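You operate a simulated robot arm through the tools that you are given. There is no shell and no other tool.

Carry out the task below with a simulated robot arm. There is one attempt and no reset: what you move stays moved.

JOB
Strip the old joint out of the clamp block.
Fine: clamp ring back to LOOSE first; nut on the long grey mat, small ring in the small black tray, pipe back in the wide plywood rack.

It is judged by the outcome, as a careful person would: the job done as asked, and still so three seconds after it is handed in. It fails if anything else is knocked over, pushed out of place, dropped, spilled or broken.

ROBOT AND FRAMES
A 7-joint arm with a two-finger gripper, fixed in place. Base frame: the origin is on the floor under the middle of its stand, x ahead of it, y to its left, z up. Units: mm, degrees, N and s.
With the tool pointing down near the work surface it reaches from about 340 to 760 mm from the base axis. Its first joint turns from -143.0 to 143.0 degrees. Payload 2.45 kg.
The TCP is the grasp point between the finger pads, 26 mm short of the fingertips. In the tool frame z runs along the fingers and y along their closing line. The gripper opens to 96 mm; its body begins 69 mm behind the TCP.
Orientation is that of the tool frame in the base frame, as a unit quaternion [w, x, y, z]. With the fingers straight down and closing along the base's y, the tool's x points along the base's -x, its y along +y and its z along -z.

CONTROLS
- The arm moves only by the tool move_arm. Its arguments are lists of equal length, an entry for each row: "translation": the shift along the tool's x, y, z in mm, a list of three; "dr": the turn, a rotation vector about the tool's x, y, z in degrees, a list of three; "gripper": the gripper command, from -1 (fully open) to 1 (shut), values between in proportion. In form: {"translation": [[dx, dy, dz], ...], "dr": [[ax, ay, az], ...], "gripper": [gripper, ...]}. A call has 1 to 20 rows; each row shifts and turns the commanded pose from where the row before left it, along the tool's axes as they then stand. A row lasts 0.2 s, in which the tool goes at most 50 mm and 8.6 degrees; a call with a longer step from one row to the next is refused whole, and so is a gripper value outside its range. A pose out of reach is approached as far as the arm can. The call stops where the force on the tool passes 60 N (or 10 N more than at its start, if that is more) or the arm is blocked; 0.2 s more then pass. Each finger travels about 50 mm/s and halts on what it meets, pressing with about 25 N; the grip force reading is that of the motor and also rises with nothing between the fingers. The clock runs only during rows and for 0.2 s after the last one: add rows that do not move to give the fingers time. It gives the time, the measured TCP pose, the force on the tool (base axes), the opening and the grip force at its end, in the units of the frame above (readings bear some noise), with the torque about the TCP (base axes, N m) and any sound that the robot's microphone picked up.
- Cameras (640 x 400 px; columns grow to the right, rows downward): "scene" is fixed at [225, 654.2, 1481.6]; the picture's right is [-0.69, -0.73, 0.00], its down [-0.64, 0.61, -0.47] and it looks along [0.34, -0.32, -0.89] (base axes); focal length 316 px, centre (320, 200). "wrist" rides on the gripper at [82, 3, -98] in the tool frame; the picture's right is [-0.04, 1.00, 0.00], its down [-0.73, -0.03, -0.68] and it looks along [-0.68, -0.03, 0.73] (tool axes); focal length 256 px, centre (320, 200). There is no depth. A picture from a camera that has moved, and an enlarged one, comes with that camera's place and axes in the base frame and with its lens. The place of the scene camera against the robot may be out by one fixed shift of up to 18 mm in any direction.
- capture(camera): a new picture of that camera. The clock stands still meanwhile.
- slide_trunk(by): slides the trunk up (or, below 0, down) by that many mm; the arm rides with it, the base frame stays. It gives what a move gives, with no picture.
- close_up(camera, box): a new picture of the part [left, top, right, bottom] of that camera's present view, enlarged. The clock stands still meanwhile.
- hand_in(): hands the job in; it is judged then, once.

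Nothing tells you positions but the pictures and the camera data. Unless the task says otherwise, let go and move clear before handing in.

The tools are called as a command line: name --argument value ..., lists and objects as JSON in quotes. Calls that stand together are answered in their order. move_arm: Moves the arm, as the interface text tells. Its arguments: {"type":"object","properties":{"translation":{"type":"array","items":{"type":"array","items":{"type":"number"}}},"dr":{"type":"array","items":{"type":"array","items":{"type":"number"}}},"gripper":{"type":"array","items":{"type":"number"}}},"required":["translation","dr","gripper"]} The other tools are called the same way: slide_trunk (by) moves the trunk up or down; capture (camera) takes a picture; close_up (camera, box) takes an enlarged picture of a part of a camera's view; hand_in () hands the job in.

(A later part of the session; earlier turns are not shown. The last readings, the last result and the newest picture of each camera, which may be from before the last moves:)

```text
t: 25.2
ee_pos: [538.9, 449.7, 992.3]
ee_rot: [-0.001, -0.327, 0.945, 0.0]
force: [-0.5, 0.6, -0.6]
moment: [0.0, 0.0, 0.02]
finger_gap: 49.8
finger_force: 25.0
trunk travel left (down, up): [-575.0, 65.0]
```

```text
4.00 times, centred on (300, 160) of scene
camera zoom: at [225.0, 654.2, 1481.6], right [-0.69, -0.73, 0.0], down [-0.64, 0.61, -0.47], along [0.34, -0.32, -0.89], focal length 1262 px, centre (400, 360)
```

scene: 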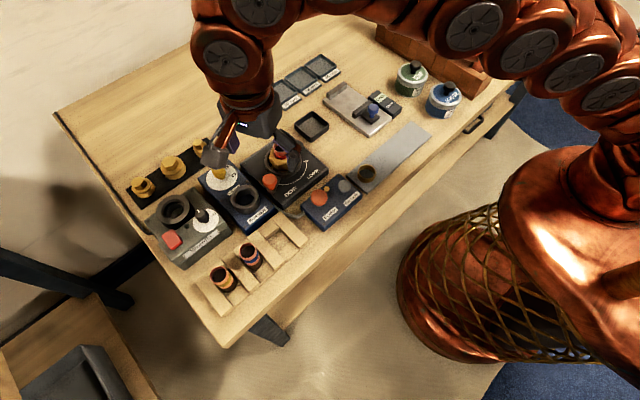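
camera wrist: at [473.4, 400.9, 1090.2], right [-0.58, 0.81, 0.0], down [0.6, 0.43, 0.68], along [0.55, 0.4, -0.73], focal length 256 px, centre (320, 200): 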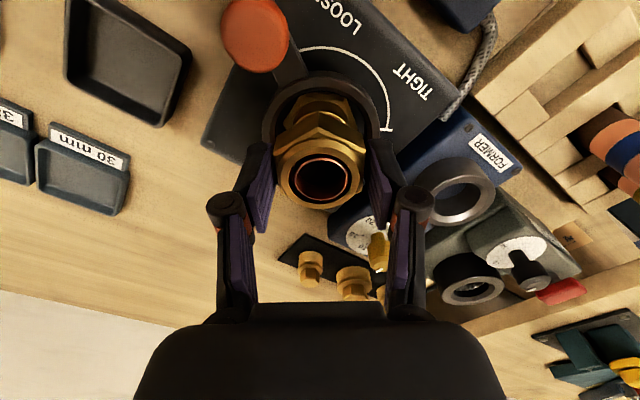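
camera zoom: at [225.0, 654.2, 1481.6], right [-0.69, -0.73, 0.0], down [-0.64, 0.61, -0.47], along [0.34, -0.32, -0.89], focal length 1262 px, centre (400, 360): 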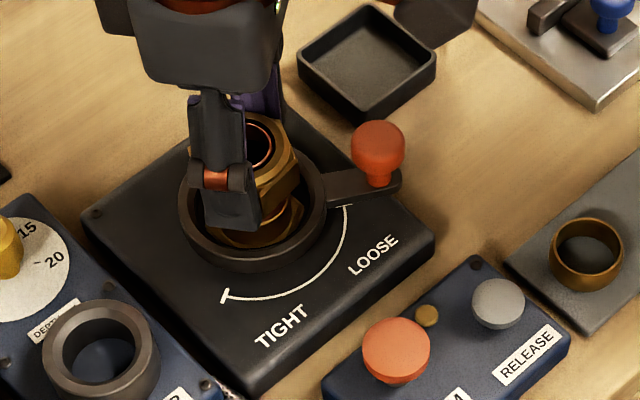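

The nut is sliding up the pipe freely while the pipe stays in the block. I'll lift it clear and look at what is left.

move_arm --translation '[[0, 0, -10], [0, 0, -15], [0, 0, -20], [0, 0, -25], [0, 0, -20], [0, 0, 0]]' --dr '[[0, 0, 0], [0, 0, 0], [0, 0, 0], [0, 0, 0], [0, 0, 0], [0, 0, 0]]' --gripper '[0.5, 0.5, 0.5, 0.5, 0.5, 0.5]'

capture --camera "wrist"

close_up --camera "scene" --box '[220, 90, 380, 190]'

close_up --camera "wrist" --box '[240, 60, 400, 210]'

```text
t: 26.6
ee_pos: [540.4, 449.1, 1083.5]
ee_rot: [0.0, -0.326, 0.945, 0.0]
force: [0.1, -0.4, -1.3]
moment: [0.0, 0.0, -0.01]
finger_gap: 50.0
finger_force: 24.8
trunk travel left (down, up): [-575.0, 65.0]
```

```text
taken
camera wrist: at [473.3, 400.3, 1180.6], right [-0.58, 0.81, 0.0], down [0.6, 0.43, 0.68], along [0.55, 0.4, -0.73], focal length 256 px, centre (320, 200)
```

wrist: 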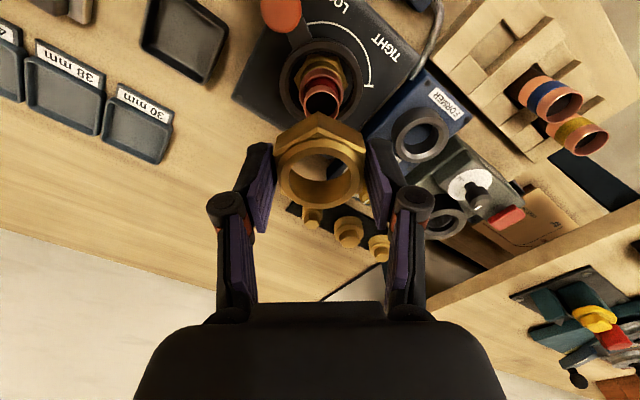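

```text
4.00 times, centred on (300, 140) of scene
camera zoom: at [225.0, 654.2, 1481.6], right [-0.69, -0.73, 0.0], down [-0.64, 0.61, -0.47], along [0.34, -0.32, -0.89], focal length 1262 px, centre (400, 440)
```

zoom: 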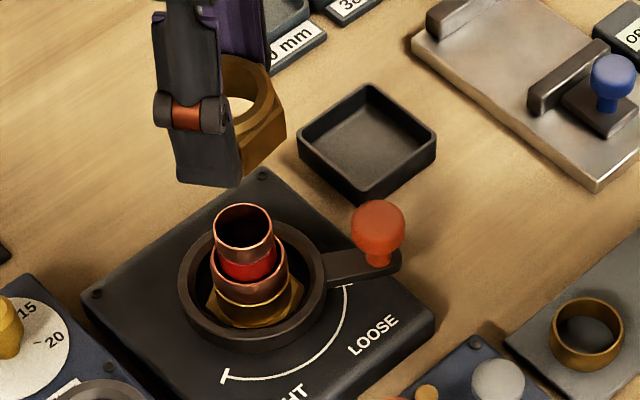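

```text
2.67 times, centred on (320, 135) of wrist
camera zoom: at [473.3, 400.3, 1180.6], right [-0.58, 0.81, 0.0], down [0.6, 0.43, 0.68], along [0.55, 0.4, -0.73], focal length 683 px, centre (320, 373)
```

zoom: 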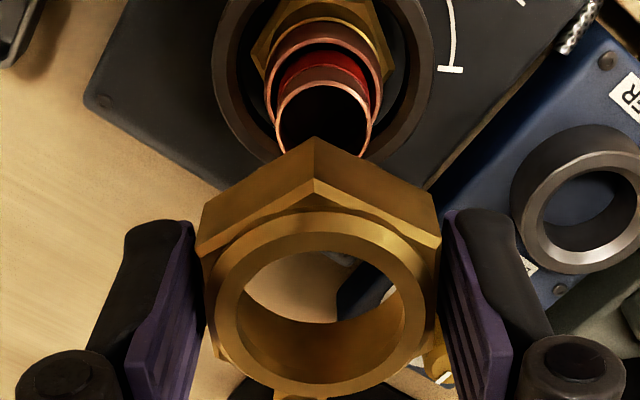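

The nut is off, leaving the red-banded pipe with a copper ring around it on a brass seat. I'll carry the nut over to the clear part of the mat.

move_arm --translation '[[0, 0, 0], [0, 0, 0], [0, 0, 0], [0, 0, 0], [0, 0, 0], [20, -36.5, 0], [20, -36.5, 0], [20, -36.5, 0], [20, -36.5, 0], [20, -36.5, 0], [20, -36.5, 0], [0, 0, 0]]' --dr '[[0, 0, 7.63], [0, 0, 7.63], [0, 0, 7.63], [0, 0, 7.63], [0, 0, 7.63], [0, 0, 0], [0, 0, 0], [0, 0, 0], [0, 0, 0], [0, 0, 0], [0, 0, 0], [0, 0, 0]]' --gripper '[0.5, 0.5, 0.5, 0.5, 0.5, 0.5, 0.5, 0.5, 0.5, 0.5, 0.5, 0.5]'

capture --camera "wrist"

capture --camera "scene"

```text
t: 29.2
ee_pos: [418.6, 229.9, 1083.7]
ee_rot: [0.0, 0.001, 1.0, -0.001]
force: [-0.1, -0.6, 0.2]
moment: [0.0, -0.01, 0.02]
finger_gap: 49.6
finger_force: 24.9
trunk travel left (down, up): [-575.0, 65.0]
```

```text
taken
camera wrist: at [337.6, 231.9, 1180.5], right [0.04, 1.0, 0.0], down [0.73, -0.03, 0.68], along [0.68, -0.03, -0.73], focal length 256 px, centre (320, 200)
```

wrist: 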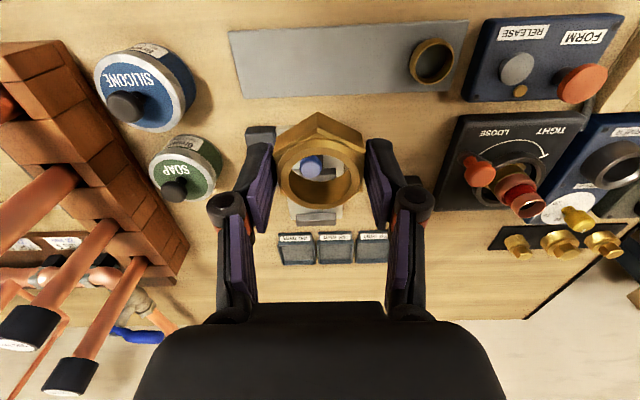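

```text
taken
```

scene: 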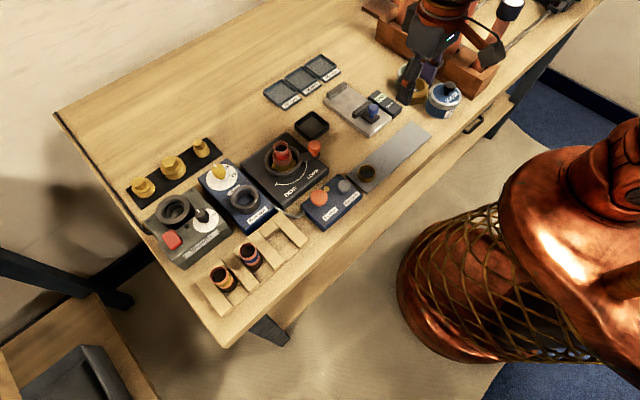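

Checking stereo again, the mat's top is nearer z≈905, spanning about x 381–441 and y 143–365, with the existing ring near (410, 335). I'll get a sharper look at the mat before placing the nut.

close_up --camera "wrist" --box '[220, 0, 480, 162.5]'

close_up --camera "scene" --box '[340, 110, 440, 200]'

```text
2.46 times, centred on (350, 81) of wrist
camera zoom: at [337.6, 231.9, 1180.5], right [0.04, 1.0, 0.0], down [0.73, -0.03, 0.68], along [0.68, -0.03, -0.73], focal length 630 px, centre (246, 492)
```

zoom: 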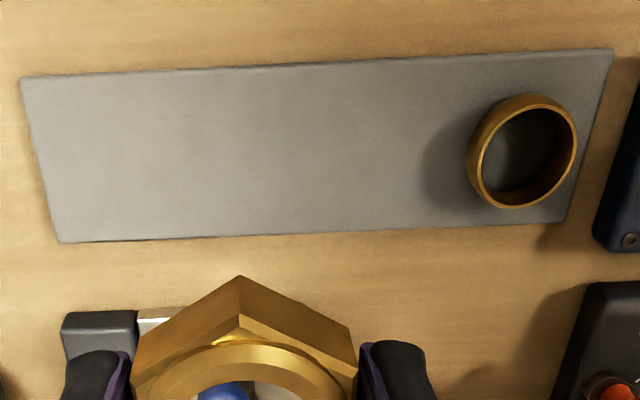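

```text
4.44 times, centred on (390, 155) of scene
camera zoom: at [225.0, 654.2, 1481.6], right [-0.69, -0.73, 0.0], down [-0.64, 0.61, -0.47], along [0.34, -0.32, -0.89], focal length 1403 px, centre (9, 400)
```

zoom: 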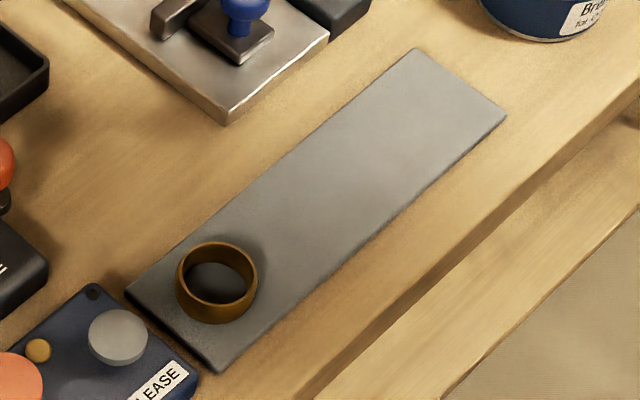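

The mat centre line is at x≈412. I'll centre the nut there, turn it 30° so its flats run along the mat, and lower it in stages.

move_arm --translation '[[6.6, -2, 0], [0, 0, 0], [0, 0, 0], [0, 0, 0], [0, 0, 0], [0, 0, 30], [0, 0, 30], [0, 0, 30], [0, 0, 20], [0, 0, 10], [0, 0, 0]]' --dr '[[0, 0, 0], [0, 0, -7.5], [0, 0, -7.5], [0, 0, -7.5], [0, 0, -7.5], [0, 0, 0], [0, 0, 0], [0, 0, 0], [0, 0, 0], [0, 0, 0], [0, 0, 0]]' --gripper '[0.5, 0.5, 0.5, 0.5, 0.5, 0.5, 0.5, 0.5, 0.5, 0.5, 0.5]'

capture --camera "wrist"

close_up --camera "scene" --box '[340, 80, 470, 180]'

```text
t: 31.6
ee_pos: [411.5, 226.8, 962.5]
ee_rot: [0.0, -0.258, 0.966, 0.001]
force: [0.5, -0.1, -0.9]
moment: [0.01, 0.0, -0.02]
finger_gap: 49.8
finger_force: 25.0
trunk travel left (down, up): [-575.0, 65.0]
```

```text
taken
camera wrist: at [340.7, 189.6, 1060.7], right [-0.46, 0.89, 0.0], down [0.65, 0.34, 0.68], along [0.6, 0.31, -0.73], focal length 256 px, centre (320, 200)
```

wrist: 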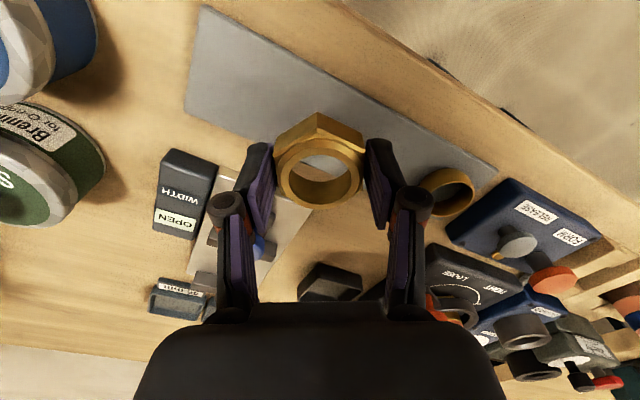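

```text
4.00 times, centred on (405, 130) of scene
camera zoom: at [225.0, 654.2, 1481.6], right [-0.69, -0.73, 0.0], down [-0.64, 0.61, -0.47], along [0.34, -0.32, -0.89], focal length 1262 px, centre (-20, 480)
```

zoom: 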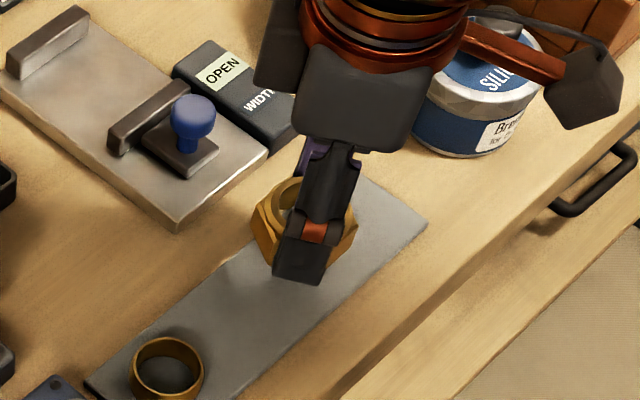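

The nut is hovering over the middle of the mat. I'll lower it gently now and feel for contact.

move_arm --translation '[[0, 0, 8], [0, 0, 6], [0, 0, 3], [0, 0, 2], [0, 0, 0]]' --dr '[[0, 0, 0], [0, 0, 0], [0, 0, 0], [0, 0, 0], [0, 0, 0]]' --gripper '[0.5, 0.5, 0.5, 0.5, 0.5]'

close_up --camera "wrist" --box '[220, 80, 420, 230]'

```text
t: 32.8
ee_pos: [413.1, 227.8, 943.8]
ee_rot: [0.0, -0.257, 0.966, -0.001]
force: [0.1, -0.4, -1.1]
moment: [0.0, 0.02, -0.01]
finger_gap: 49.8
finger_force: 25.5
trunk travel left (down, up): [-575.0, 65.0]
```

```text
2.67 times, centred on (320, 155) of wrist
camera zoom: at [340.5, 189.5, 1041.4], right [-0.46, 0.89, 0.0], down [0.65, 0.34, 0.68], along [0.6, 0.31, -0.73], focal length 683 px, centre (320, 320)
```

zoom: 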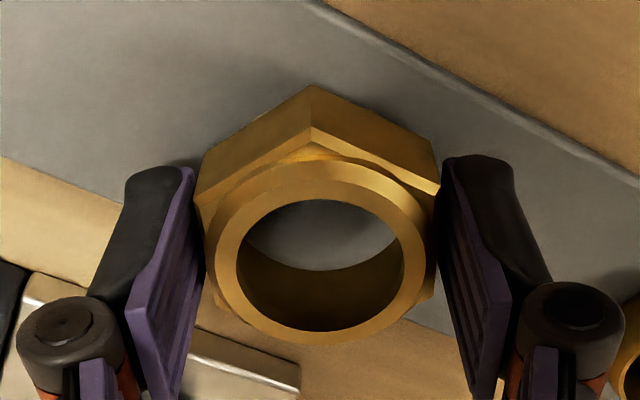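

Still no contact. I'll continue down in small steps.

move_arm --translation '[[0, 0, 2], [0, 0, 2], [0, 0, 2], [0, 0, 0]]' --dr '[[0, 0, 0], [0, 0, 0], [0, 0, 0], [0, 0, 0]]' --gripper '[0.5, 0.5, 0.5, 0.5]'

move_arm --translation '[[0, 0, 1.5], [0, 0, 1.5], [0, 0, 0]]' --dr '[[0, 0, 0], [0, 0, 0], [0, 0, 0]]' --gripper '[0.5, 0.5, 0.5]'

```text
t: 33.8
ee_pos: [413.2, 228.8, 938.3]
ee_rot: [-0.001, -0.258, 0.966, -0.001]
force: [-0.5, 0.8, 4.3]
moment: [-0.03, 0.0, -0.01]
finger_gap: 49.8
finger_force: 24.9
trunk travel left (down, up): [-575.0, 65.0]
```

```text
t: 34.6
ee_pos: [413.1, 228.2, 934.3]
ee_rot: [0.0, -0.258, 0.966, 0.0]
force: [3.3, 1.2, 15.1]
moment: [0.05, -0.13, -0.13]
finger_gap: 48.8
finger_force: 24.7
trunk travel left (down, up): [-575.0, 65.0]
```

The nut is resting on the mat (force up to 15 N). I'll open and rise straight up.

move_arm --translation '[[0, 0, -1], [0, 0, 0], [0, 0, 0], [0, 0, 0], [0, 0, -10], [0, 0, -30], [0, 0, -40], [0, 0, -40], [0, 0, 0]]' --dr '[[0, 0, 0], [0, 0, 0], [0, 0, 0], [0, 0, 0], [0, 0, 0], [0, 0, 0], [0, 0, 0], [0, 0, 0], [0, 0, 0]]' --gripper '[-0.5, -0.5, -0.5, -0.5, -0.5, -0.5, -0.5, -0.5, -0.5]'

capture --camera "wrist"

close_up --camera "scene" --box '[340, 80, 470, 180]'

close_up --camera "scene" --box '[220, 90, 380, 190]'

```text
t: 36.6
ee_pos: [412.3, 228.9, 1057.3]
ee_rot: [0.0, -0.258, 0.966, 0.0]
force: [0.8, -0.5, 0.1]
moment: [-0.03, 0.01, 0.01]
finger_gap: 72.1
finger_force: 0.0
trunk travel left (down, up): [-575.0, 65.0]
```

```text
taken
camera wrist: at [340.3, 189.5, 1154.6], right [-0.46, 0.89, 0.0], down [0.65, 0.34, 0.68], along [0.6, 0.31, -0.73], focal length 256 px, centre (320, 200)
```

wrist: 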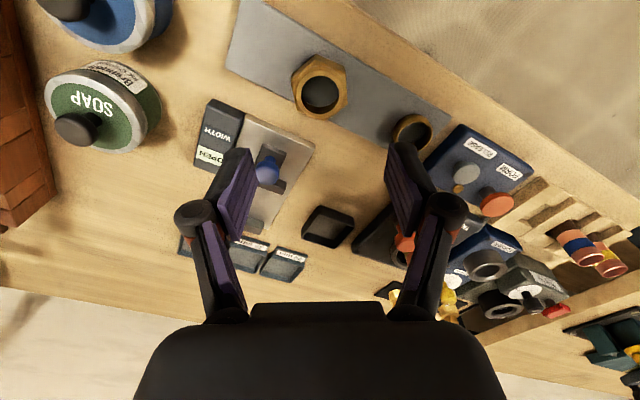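

```text
4.00 times, centred on (405, 130) of scene
camera zoom: at [225.0, 654.2, 1481.6], right [-0.69, -0.73, 0.0], down [-0.64, 0.61, -0.47], along [0.34, -0.32, -0.89], focal length 1262 px, centre (-20, 480)
```

zoom: 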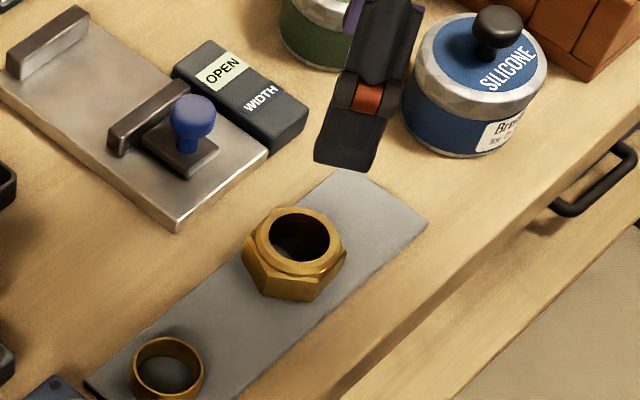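

```text
4.00 times, centred on (300, 140) of scene
camera zoom: at [225.0, 654.2, 1481.6], right [-0.69, -0.73, 0.0], down [-0.64, 0.61, -0.47], along [0.34, -0.32, -0.89], focal length 1262 px, centre (400, 440)
```

zoom: 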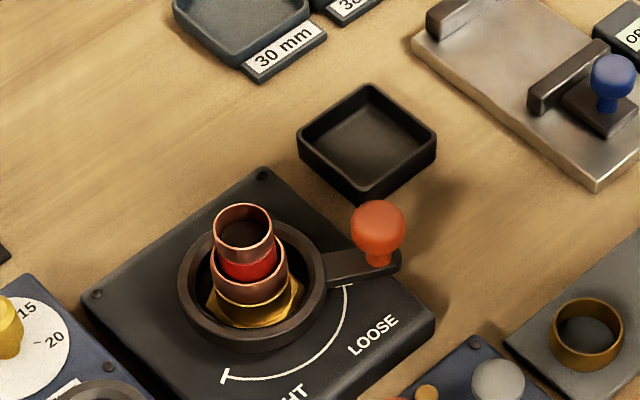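

The nut sits flat on the mat. Next I'll look closely at the copper ring on the pipe.

move_arm --translation '[[0, 0, 0], [0, 0, 0], [0, 0, 0], [0, 0, 0], [-5.6, 44, 0], [-5.6, 44, 0], [-5.6, 44, 0], [-5.6, 44, 0], [-5.6, 44, 0], [0, 0, 0]]' --dr '[[0, 0, 7.48], [0, 0, 7.48], [0, 0, 7.48], [0, 0, 7.48], [0, 0, 0], [0, 0, 0], [0, 0, 0], [0, 0, 0], [0, 0, 0], [0, 0, 0]]' --gripper '[-1, -1, -1, -1, -1, -1, -1, -1, -1, -1]'

close_up --camera "wrist" --box '[264, 140, 376, 230]'

capture --camera "wrist"

```text
t: 38.8
ee_pos: [440.7, 449.6, 1054.1]
ee_rot: [0.001, 0.0, 1.0, 0.0]
force: [-0.1, -0.9, -0.3]
moment: [0.03, 0.01, 0.04]
finger_gap: 96.1
finger_force: 0.0
trunk travel left (down, up): [-575.0, 65.0]
```

```text
4.44 times, centred on (320, 185) of wrist
camera zoom: at [358.5, 451.3, 1152.6], right [0.04, 1.0, 0.0], down [0.73, -0.03, 0.68], along [0.68, -0.03, -0.73], focal length 1138 px, centre (320, 267)
```

zoom: 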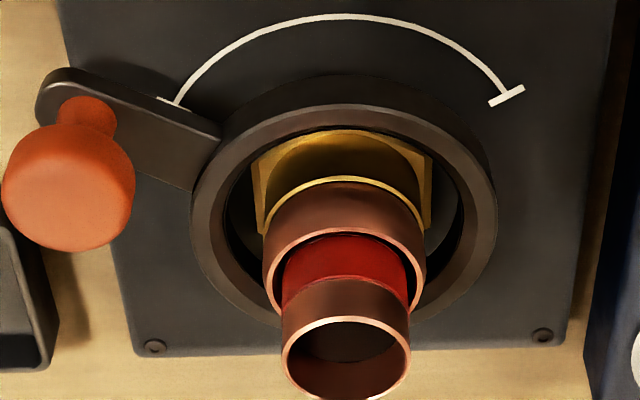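

```text
taken
camera wrist: at [358.5, 451.3, 1152.6], right [0.04, 1.0, 0.0], down [0.73, -0.03, 0.68], along [0.68, -0.03, -0.73], focal length 256 px, centre (320, 200)
```

wrist: 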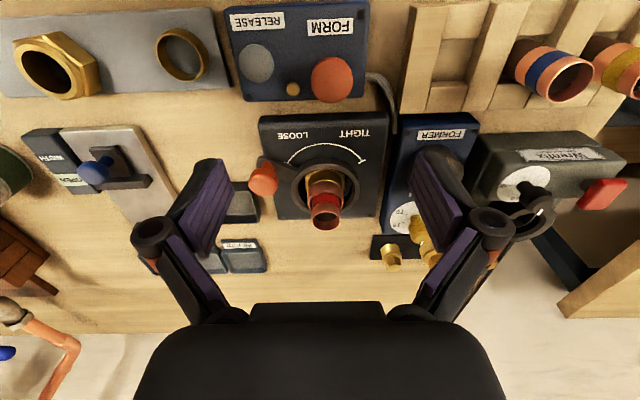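

The copper ring (about 34 mm across, z≈946–964) sits on the brass boss. Before lifting it I'll inspect the small black tray to judge its wall height and inside size.

move_arm --translation '[[-10, -40, 0], [-10, -40, 0], [0, -34, 0], [0, 0, 0]]' --dr '[[0, 0, 0], [0, 0, 0], [0, 0, 0], [0, 0, 0]]' --gripper '[-1, -1, -1, -1]'

capture --camera "wrist"

close_up --camera "wrist" --box '[256, 140, 384, 240]'

```text
t: 39.8
ee_pos: [461.3, 333.3, 1056.1]
ee_rot: [0.0, 0.0, 1.0, 0.0]
force: [0.6, -0.5, 0.2]
moment: [0.02, 0.0, -0.01]
finger_gap: 96.1
finger_force: 0.0
trunk travel left (down, up): [-575.0, 65.0]
```

```text
taken
camera wrist: at [379.0, 336.3, 1153.3], right [0.04, 1.0, 0.0], down [0.73, -0.03, 0.68], along [0.68, -0.03, -0.73], focal length 256 px, centre (320, 200)
```

wrist: 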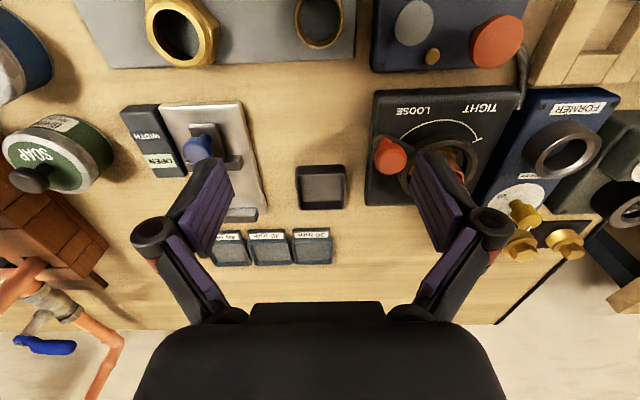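

```text
4.00 times, centred on (320, 190) of wrist
camera zoom: at [379.0, 336.3, 1153.3], right [0.04, 1.0, 0.0], down [0.73, -0.03, 0.68], along [0.68, -0.03, -0.73], focal length 1024 px, centre (320, 240)
```

zoom: 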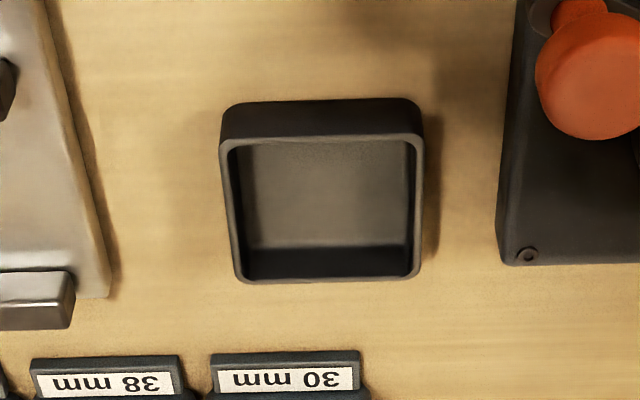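

The tray is about 58 mm square outside, centred at roughly (584, 329), with walls about 16 mm high. I'll therefore grip the ring only near its top, so the fingers stay above the tray rim later.

move_arm --translation '[[-26.3, 38.7, 0], [-26.3, 38.7, 0], [-26.4, 38.6, 0], [0, 0, 0], [0, 0, 25], [0, 0, 25], [0, 0, 15], [0, 0, 7], [0, 0, 0]]' --dr '[[0, 0, 0], [0, 0, 0], [0, 0, 0], [0, 0, 0], [0, 0, 0], [0, 0, 0], [0, 0, 0], [0, 0, 0], [0, 0, 0]]' --gripper '[-0.25, -0.25, -0.25, -0.25, -0.25, -0.25, -0.25, -0.25, -0.25]'

capture --camera "wrist"

close_up --camera "wrist" --box '[240, 100, 400, 225]'

close_up --camera "scene" --box '[220, 100, 348, 200]'

```text
t: 41.8
ee_pos: [540.6, 449.7, 983.5]
ee_rot: [0.0, 0.0, 1.0, 0.0]
force: [0.4, 0.3, -0.2]
moment: [0.03, 0.02, 0.02]
finger_gap: 59.8
finger_force: 0.0
trunk travel left (down, up): [-575.0, 65.0]
```

```text
taken
camera wrist: at [458.6, 453.5, 1081.1], right [0.04, 1.0, 0.0], down [0.73, -0.03, 0.68], along [0.68, -0.03, -0.73], focal length 256 px, centre (320, 200)
```

wrist: 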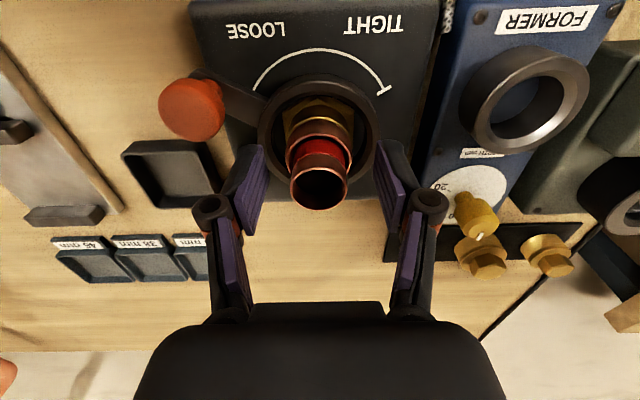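

```text
3.20 times, centred on (320, 162) of wrist
camera zoom: at [458.6, 453.5, 1081.1], right [0.04, 1.0, 0.0], down [0.73, -0.03, 0.68], along [0.68, -0.03, -0.73], focal length 819 px, centre (320, 320)
```

zoom: 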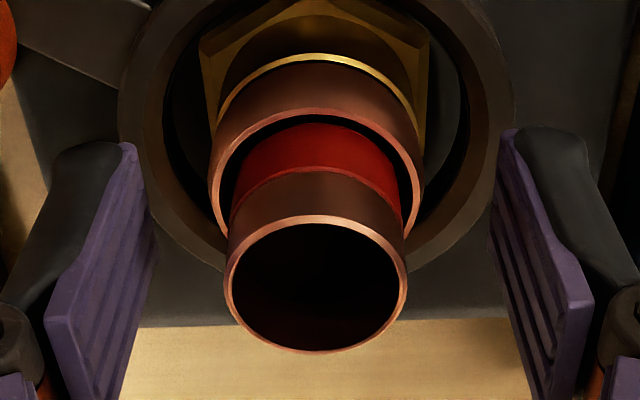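

```text
4.00 times, centred on (284, 150) of scene
camera zoom: at [225.0, 654.2, 1481.6], right [-0.69, -0.73, 0.0], down [-0.64, 0.61, -0.47], along [0.34, -0.32, -0.89], focal length 1262 px, centre (464, 400)
```

zoom: 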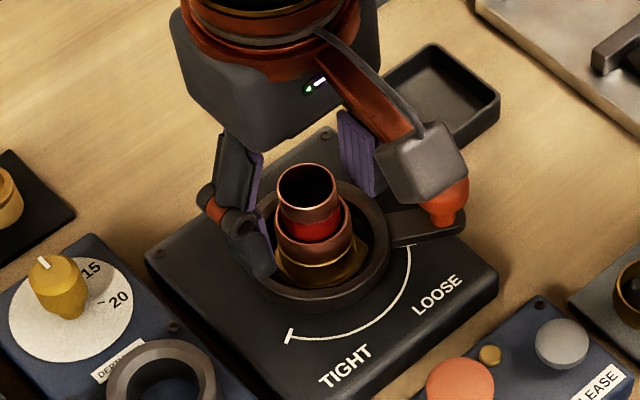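

The ring top is around z≈966. I'll raise 2 mm so the tips hold only its top 6–7 mm, close, and try a small lift.

move_arm --translation '[[0, 0, -2], [0, 0, 0], [0, 0, 0], [0, 0, 0], [0, 0, 0]]' --dr '[[0, 0, 0], [0, 0, 0], [0, 0, 0], [0, 0, 0], [0, 0, 0]]' --gripper '[-0.25, 0.5, 0.5, 0.5, 0.5]'

close_up --camera "wrist" --box '[240, 100, 400, 225]'

move_arm --translation '[[0, 0, -2], [0, 0, -2], [0, 0, -2], [0, 0, 0]]' --dr '[[0, 0, 0], [0, 0, 0], [0, 0, 0], [0, 0, 0]]' --gripper '[0.5, 0.5, 0.5, 0.5]'

close_up --camera "wrist" --box '[240, 100, 400, 225]'

```text
t: 43.0
ee_pos: [541.5, 450.4, 985.5]
ee_rot: [0.0, 0.0, 1.0, 0.0]
force: [-1.3, -2.5, 1.8]
moment: [-0.09, 0.04, -0.01]
finger_gap: 36.9
finger_force: 24.6
trunk travel left (down, up): [-575.0, 65.0]
```

```text
3.20 times, centred on (320, 162) of wrist
camera zoom: at [458.5, 452.8, 1083.3], right [0.04, 1.0, 0.0], down [0.73, -0.03, 0.68], along [0.68, -0.03, -0.73], focal length 819 px, centre (320, 320)
```

zoom: 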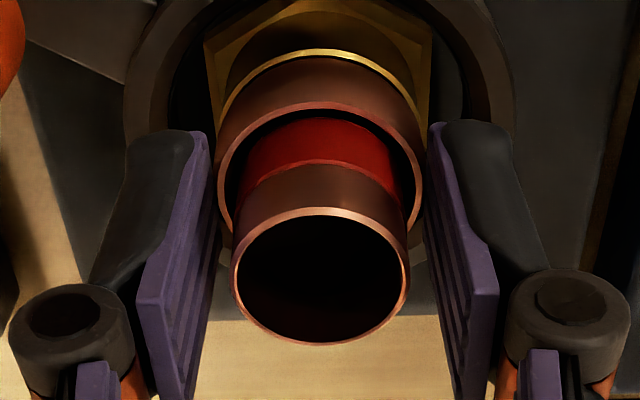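

```text
t: 44.0
ee_pos: [539.2, 449.7, 990.7]
ee_rot: [0.0, 0.0, 1.0, 0.001]
force: [0.0, -0.4, -0.1]
moment: [-0.01, 0.02, -0.02]
finger_gap: 37.0
finger_force: 24.8
trunk travel left (down, up): [-575.0, 65.0]
```

```text
3.20 times, centred on (320, 162) of wrist
camera zoom: at [458.0, 452.7, 1088.9], right [0.04, 1.0, 0.0], down [0.73, -0.03, 0.68], along [0.68, -0.03, -0.73], focal length 819 px, centre (320, 320)
```

zoom: 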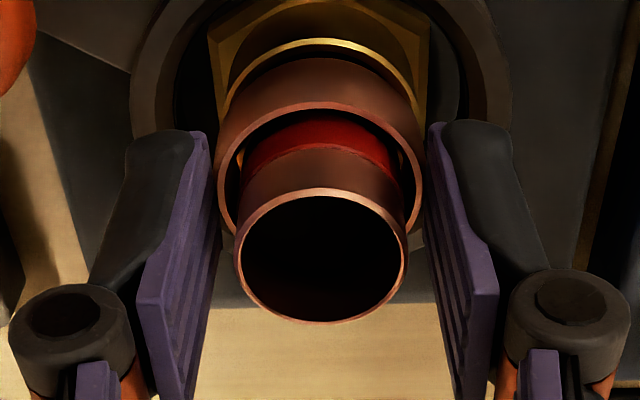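

The ring is coming up with the fingers (37 mm OD) and the pipe stays put. I'll lift it fully clear of the pipe.

move_arm --translation '[[0, 0, -8], [0, 0, -12], [0, 0, -15], [0, 0, -20], [0, 0, -20], [0, 0, 0]]' --dr '[[0, 0, 0], [0, 0, 0], [0, 0, 0], [0, 0, 0], [0, 0, 0], [0, 0, 0]]' --gripper '[0.5, 0.5, 0.5, 0.5, 0.5, 0.5]'

capture --camera "wrist"

close_up --camera "wrist" --box '[240, 100, 400, 225]'

close_up --camera "scene" --box '[220, 90, 380, 190]'

```text
t: 45.4
ee_pos: [540.2, 449.7, 1066.7]
ee_rot: [-0.001, 0.0, 1.0, 0.001]
force: [-0.2, -0.3, -0.1]
moment: [-0.02, 0.02, -0.01]
finger_gap: 37.0
finger_force: 24.9
trunk travel left (down, up): [-575.0, 65.0]
```

```text
taken
camera wrist: at [458.2, 453.1, 1164.4], right [0.04, 1.0, 0.0], down [0.73, -0.03, 0.68], along [0.68, -0.03, -0.73], focal length 256 px, centre (320, 200)
```

wrist: 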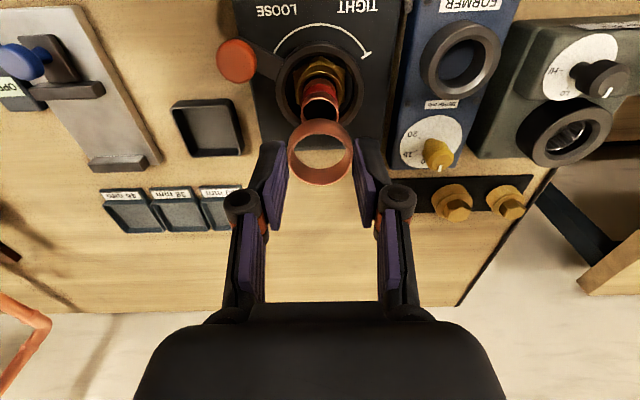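

```text
3.20 times, centred on (320, 162) of wrist
camera zoom: at [458.2, 453.1, 1164.4], right [0.04, 1.0, 0.0], down [0.73, -0.03, 0.68], along [0.68, -0.03, -0.73], focal length 819 px, centre (320, 320)
```

zoom: 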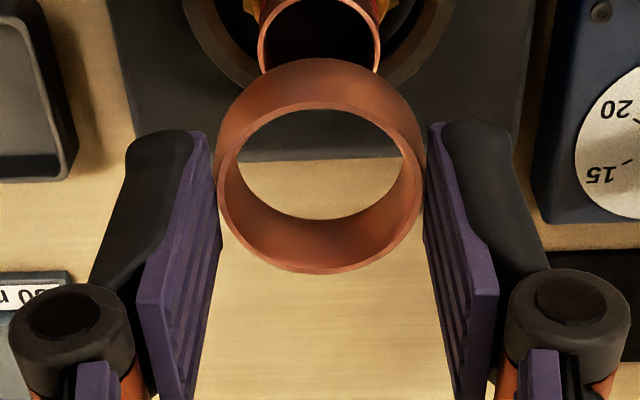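

```text
4.00 times, centred on (300, 140) of scene
camera zoom: at [225.0, 654.2, 1481.6], right [-0.69, -0.73, 0.0], down [-0.64, 0.61, -0.47], along [0.34, -0.32, -0.89], focal length 1262 px, centre (400, 440)
```

zoom: 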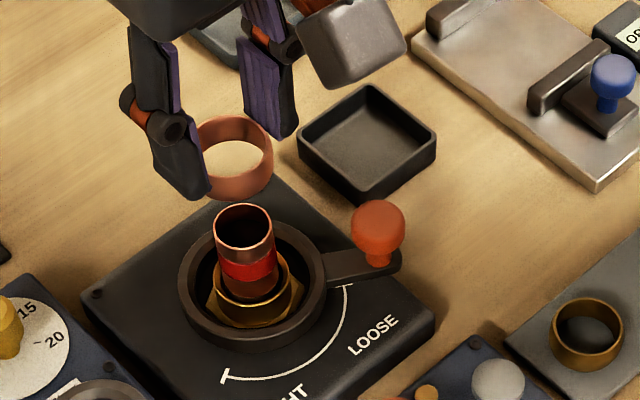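

The ring is clear of the pipe. I'll carry it over the small black tray and check the alignment from above.

move_arm --translation '[[-14.8, -40.2, 0], [-14.8, -40.2, 0], [-14.7, -40.2, 0], [0, 0, 0], [0, 0, 0]]' --dr '[[0, 0, 0], [0, 0, 0], [0, 0, 0], [0, 0, 0], [0, 0, 0]]' --gripper '[0.5, 0.5, 0.5, 0.5, 0.5]'

capture --camera "wrist"

close_up --camera "wrist" --box '[240, 20, 400, 145]'

```text
t: 46.6
ee_pos: [584.7, 329.6, 1066.5]
ee_rot: [0.0, 0.0, 1.0, -0.001]
force: [0.7, 0.3, -0.3]
moment: [-0.03, 0.0, 0.03]
finger_gap: 36.9
finger_force: 25.4
trunk travel left (down, up): [-575.0, 65.0]
```

```text
taken
camera wrist: at [503.0, 332.5, 1164.4], right [0.04, 1.0, 0.0], down [0.73, -0.03, 0.68], along [0.68, -0.03, -0.73], focal length 256 px, centre (320, 200)
```

wrist: 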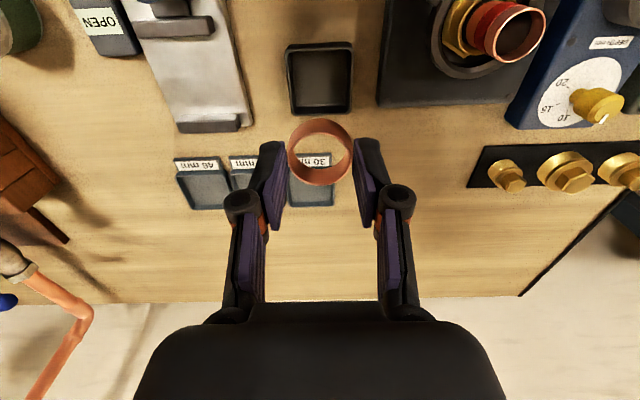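

```text
3.20 times, centred on (320, 82) of wrist
camera zoom: at [503.0, 332.5, 1164.4], right [0.04, 1.0, 0.0], down [0.73, -0.03, 0.68], along [0.68, -0.03, -0.73], focal length 819 px, centre (320, 576)
```

zoom: 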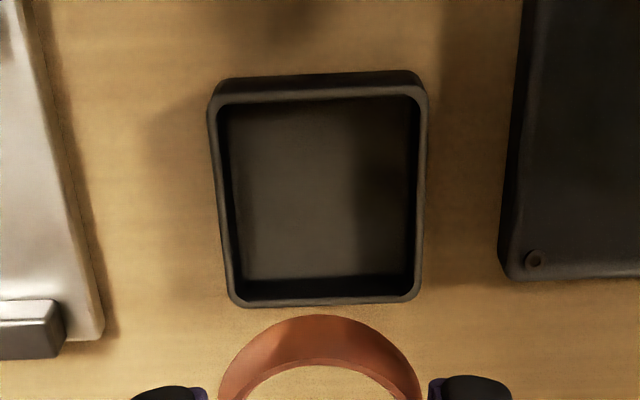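

The tray centre computes to (585, 330), matching the tool position. I'll lower to just above the rim and check.

move_arm --translation '[[0, 0, 30], [0, 0, 30], [0, 0, 25], [0, 0, 15], [0, 0, 8], [0, 0, 0]]' --dr '[[0, 0, 0], [0, 0, 0], [0, 0, 0], [0, 0, 0], [0, 0, 0], [0, 0, 0]]' --gripper '[0.5, 0.5, 0.5, 0.5, 0.5, 0.5]'

close_up --camera "wrist" --box '[240, 90, 400, 215]'

close_up --camera "scene" --box '[260, 80, 360, 160]'

```text
t: 48.0
ee_pos: [583.0, 330.6, 959.0]
ee_rot: [-0.001, 0.001, 1.0, 0.0]
force: [-0.2, -0.5, -0.8]
moment: [0.02, 0.0, -0.01]
finger_gap: 37.0
finger_force: 24.9
trunk travel left (down, up): [-575.0, 65.0]
```

```text
3.20 times, centred on (320, 152) of wrist
camera zoom: at [502.0, 332.6, 1056.1], right [0.04, 1.0, 0.0], down [0.73, -0.03, 0.68], along [0.68, -0.03, -0.73], focal length 819 px, centre (320, 352)
```

zoom: 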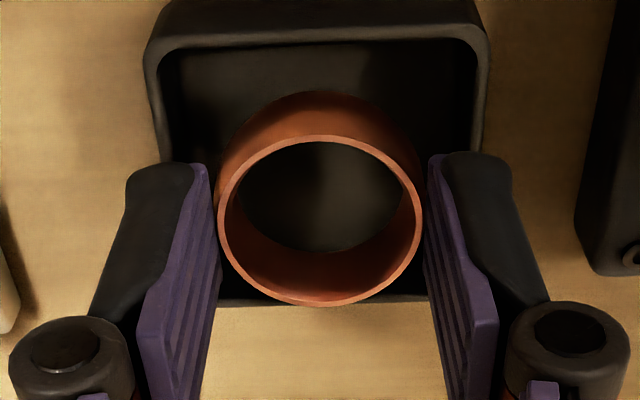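

```text
5.00 times, centred on (310, 120) of scene
camera zoom: at [225.0, 654.2, 1481.6], right [-0.69, -0.73, 0.0], down [-0.64, 0.61, -0.47], along [0.34, -0.32, -0.89], focal length 1578 px, centre (370, 600)
```

zoom: 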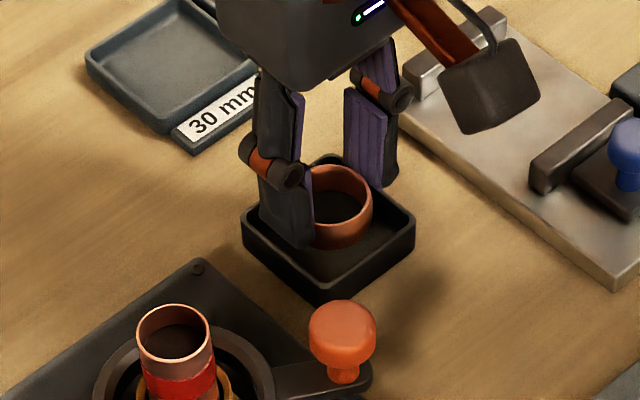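

The ring is entering the tray, with fingertips about 11 mm above the rim. I'll lower another 9 mm with small steps.

move_arm --translation '[[-1, 0, 3], [0, 0, 3], [0, 0, 2], [0, 0, 0]]' --dr '[[0, 0, 0], [0, 0, 0], [0, 0, 0], [0, 0, 0]]' --gripper '[0.5, 0.5, 0.5, 0.5]'

close_up --camera "wrist" --box '[240, 90, 400, 215]'

close_up --camera "scene" --box '[280, 90, 340, 140]'

```text
t: 49.0
ee_pos: [583.7, 329.8, 949.6]
ee_rot: [-0.001, 0.0, 1.0, 0.0]
force: [-1.1, 0.3, -0.3]
moment: [-0.03, 0.01, 0.04]
finger_gap: 36.9
finger_force: 24.7
trunk travel left (down, up): [-575.0, 65.0]
```

```text
3.20 times, centred on (320, 152) of wrist
camera zoom: at [503.6, 332.3, 1048.3], right [0.04, 1.0, 0.0], down [0.73, -0.03, 0.68], along [0.68, -0.03, -0.73], focal length 819 px, centre (320, 352)
```

zoom: 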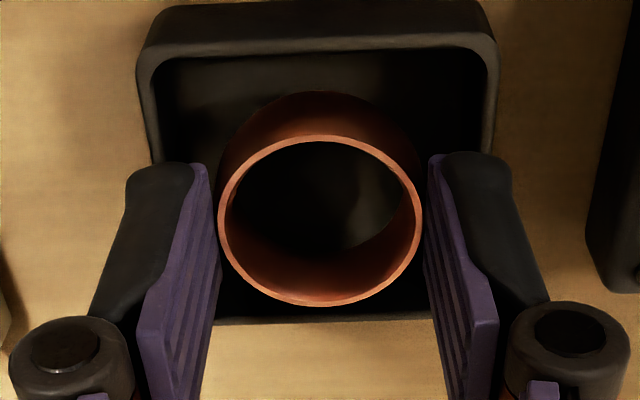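

```text
8.00 times, centred on (310, 115) of scene
camera zoom: at [225.0, 654.2, 1481.6], right [-0.69, -0.73, 0.0], down [-0.64, 0.61, -0.47], along [0.34, -0.32, -0.89], focal length 2525 px, centre (400, 880)
```

zoom: 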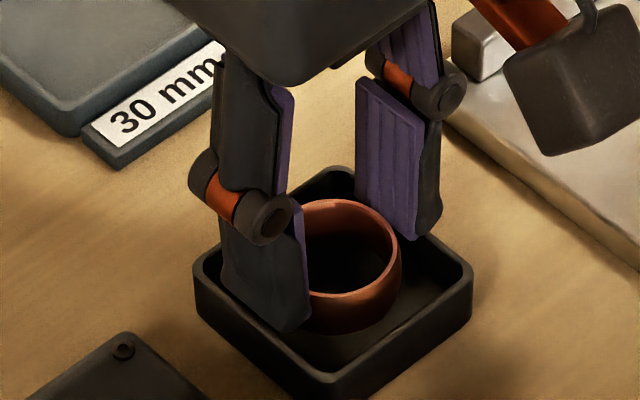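

No contact yet and the tips are near the rim level. I'll go down 1 mm at a time, watching the force.

move_arm --translation '[[0, 0, 1], [0, 0, 0]]' --dr '[[0, 0, 0], [0, 0, 0]]' --gripper '[0.5, 0.5]'

move_arm --translation '[[0, 0, 1], [0, 0, 0]]' --dr '[[0, 0, 0], [0, 0, 0]]' --gripper '[0.5, 0.5]'

close_up --camera "scene" --box '[280, 90, 340, 140]'

```text
t: 49.6
ee_pos: [585.0, 329.9, 950.5]
ee_rot: [0.0, 0.001, 1.0, 0.0]
force: [0.4, -0.5, -0.5]
moment: [0.03, -0.01, -0.01]
finger_gap: 37.0
finger_force: 24.8
trunk travel left (down, up): [-575.0, 65.0]
```

```text
t: 50.2
ee_pos: [585.3, 329.3, 948.0]
ee_rot: [0.0, 0.0, 1.0, 0.001]
force: [-0.7, -0.1, 0.2]
moment: [0.02, 0.0, -0.02]
finger_gap: 37.0
finger_force: 25.0
trunk travel left (down, up): [-575.0, 65.0]
```

```text
8.00 times, centred on (310, 115) of scene
camera zoom: at [225.0, 654.2, 1481.6], right [-0.69, -0.73, 0.0], down [-0.64, 0.61, -0.47], along [0.34, -0.32, -0.89], focal length 2525 px, centre (400, 880)
```

zoom: 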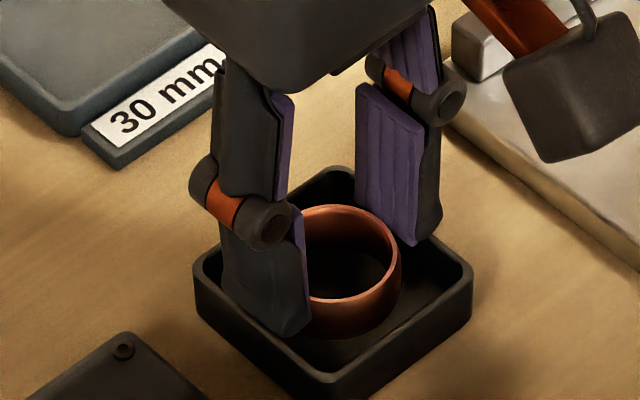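

Still no contact. I'll continue in 1 mm steps.

move_arm --translation '[[0, 0, 1], [0, 0, 0]]' --dr '[[0, 0, 0], [0, 0, 0]]' --gripper '[0.5, 0.5]'

move_arm --translation '[[0, 0, 1], [0, 0, 0]]' --dr '[[0, 0, 0], [0, 0, 0]]' --gripper '[0.5, 0.5]'

close_up --camera "wrist" --box '[240, 90, 400, 215]'

```text
t: 50.8
ee_pos: [584.8, 330.1, 948.2]
ee_rot: [0.0, 0.0, 1.0, 0.001]
force: [-0.6, -0.4, -0.3]
moment: [-0.01, 0.01, -0.01]
finger_gap: 36.7
finger_force: 24.8
trunk travel left (down, up): [-575.0, 65.0]
```

```text
t: 51.4
ee_pos: [585.1, 330.0, 946.7]
ee_rot: [0.0, 0.0, 1.0, 0.0]
force: [-0.2, -0.5, -0.6]
moment: [-0.03, 0.02, 0.03]
finger_gap: 37.2
finger_force: 25.3
trunk travel left (down, up): [-575.0, 65.0]
```

```text
3.20 times, centred on (320, 152) of wrist
camera zoom: at [503.7, 332.6, 1044.6], right [0.04, 1.0, 0.0], down [0.73, -0.03, 0.68], along [0.68, -0.03, -0.73], focal length 819 px, centre (320, 352)
```

zoom: 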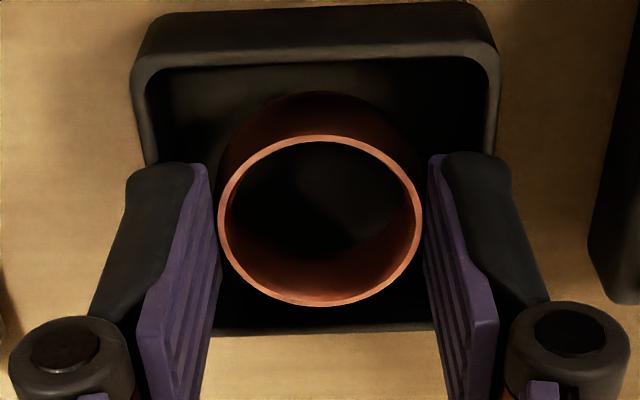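

From this view the rim is nearer z≈916, so there is still room. I'll continue down to feel the floor.

move_arm --translation '[[0, 0, 1], [0, 0, 0]]' --dr '[[0, 0, 0], [0, 0, 0]]' --gripper '[0.5, 0.5]'

move_arm --translation '[[0, 0, 1], [0, 0, 0]]' --dr '[[0, 0, 0], [0, 0, 0]]' --gripper '[0.5, 0.5]'

close_up --camera "scene" --box '[280, 90, 340, 140]'

```text
t: 52.0
ee_pos: [585.5, 329.9, 944.8]
ee_rot: [0.0, 0.0, 1.0, 0.0]
force: [0.0, 0.3, 0.2]
moment: [0.0, 0.01, 0.02]
finger_gap: 36.9
finger_force: 24.4
trunk travel left (down, up): [-575.0, 65.0]
```

```text
t: 52.6
ee_pos: [586.2, 329.3, 946.9]
ee_rot: [0.001, 0.0, 1.0, 0.0]
force: [1.1, 1.4, 9.1]
moment: [0.19, 0.02, 0.01]
finger_gap: 37.0
finger_force: 25.3
trunk travel left (down, up): [-575.0, 65.0]
```

```text
8.00 times, centred on (310, 115) of scene
camera zoom: at [225.0, 654.2, 1481.6], right [-0.69, -0.73, 0.0], down [-0.64, 0.61, -0.47], along [0.34, -0.32, -0.89], focal length 2525 px, centre (400, 880)
```

zoom: 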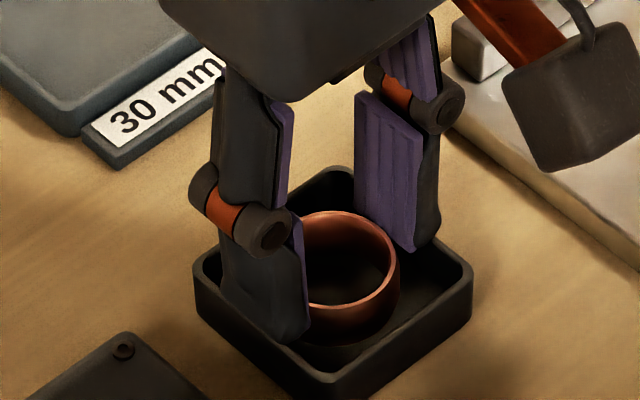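

I feel contact (9 N), slightly to the +y side, so the ring is at or within a couple of mm of the floor. I'll unload 1 mm, open only a few millimetres so I don't push the tray walls, and rise.

move_arm --translation '[[0, 0, -0.8], [0, 0, 0], [0, 0, 0]]' --dr '[[0, 0, 0], [0, 0, 0], [0, 0, 0]]' --gripper '[0.5, 0.5, 0.5]'

close_up --camera "wrist" --box '[240, 90, 400, 215]'

```text
t: 53.4
ee_pos: [585.8, 330.1, 945.7]
ee_rot: [0.0, 0.0, 1.0, 0.0]
force: [1.3, 1.8, 5.6]
moment: [-0.03, -0.08, 0.07]
finger_gap: 36.9
finger_force: 25.1
trunk travel left (down, up): [-575.0, 65.0]
```

```text
3.20 times, centred on (320, 152) of wrist
camera zoom: at [503.7, 332.2, 1043.2], right [0.04, 1.0, 0.0], down [0.73, -0.03, 0.68], along [0.68, -0.03, -0.73], focal length 819 px, centre (320, 352)
```

zoom: 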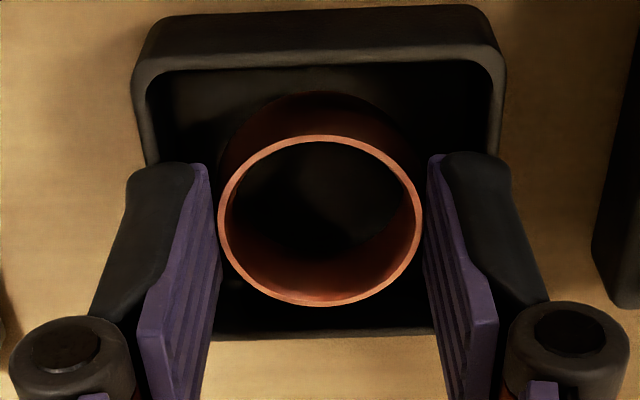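

Contact is now even, with no side moment, so the ring is sitting on the tray floor. I'll open slightly and rise.

move_arm --translation '[[0, 0, 0], [0, 0, 0], [0, 0, -4], [0, 0, -8], [0, 0, -10], [0, 0, 0]]' --dr '[[0, 0, 0], [0, 0, 0], [0, 0, 0], [0, 0, 0], [0, 0, 0], [0, 0, 0]]' --gripper '[0.12, 0.12, 0.1, 0.1, 0.1, 0.1]'

close_up --camera "wrist" --box '[240, 70, 400, 195]'

close_up --camera "scene" --box '[260, 80, 360, 160]'

```text
t: 54.8
ee_pos: [584.4, 329.0, 967.5]
ee_rot: [0.0, 0.0, 1.0, -0.001]
force: [-0.4, 0.4, -1.5]
moment: [0.0, 0.0, 0.01]
finger_gap: 43.4
finger_force: 0.1
trunk travel left (down, up): [-575.0, 65.0]
```

```text
3.20 times, centred on (320, 132) of wrist
camera zoom: at [503.5, 331.9, 1065.0], right [0.04, 1.0, 0.0], down [0.73, -0.03, 0.68], along [0.68, -0.03, -0.73], focal length 819 px, centre (320, 416)
```

zoom: 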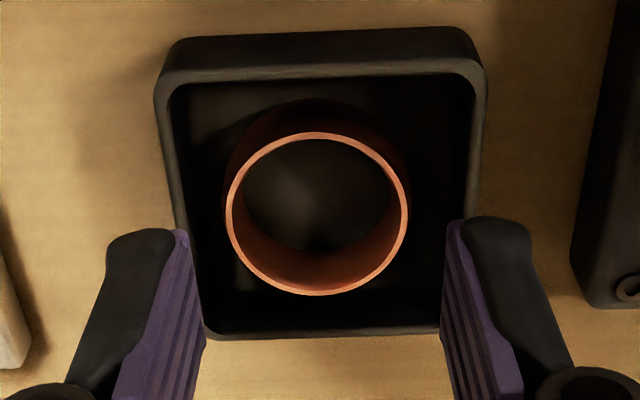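

```text
5.00 times, centred on (310, 120) of scene
camera zoom: at [225.0, 654.2, 1481.6], right [-0.69, -0.73, 0.0], down [-0.64, 0.61, -0.47], along [0.34, -0.32, -0.89], focal length 1578 px, centre (370, 600)
```

zoom: 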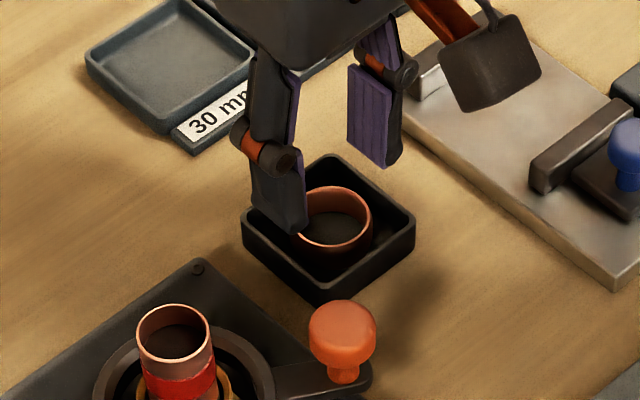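

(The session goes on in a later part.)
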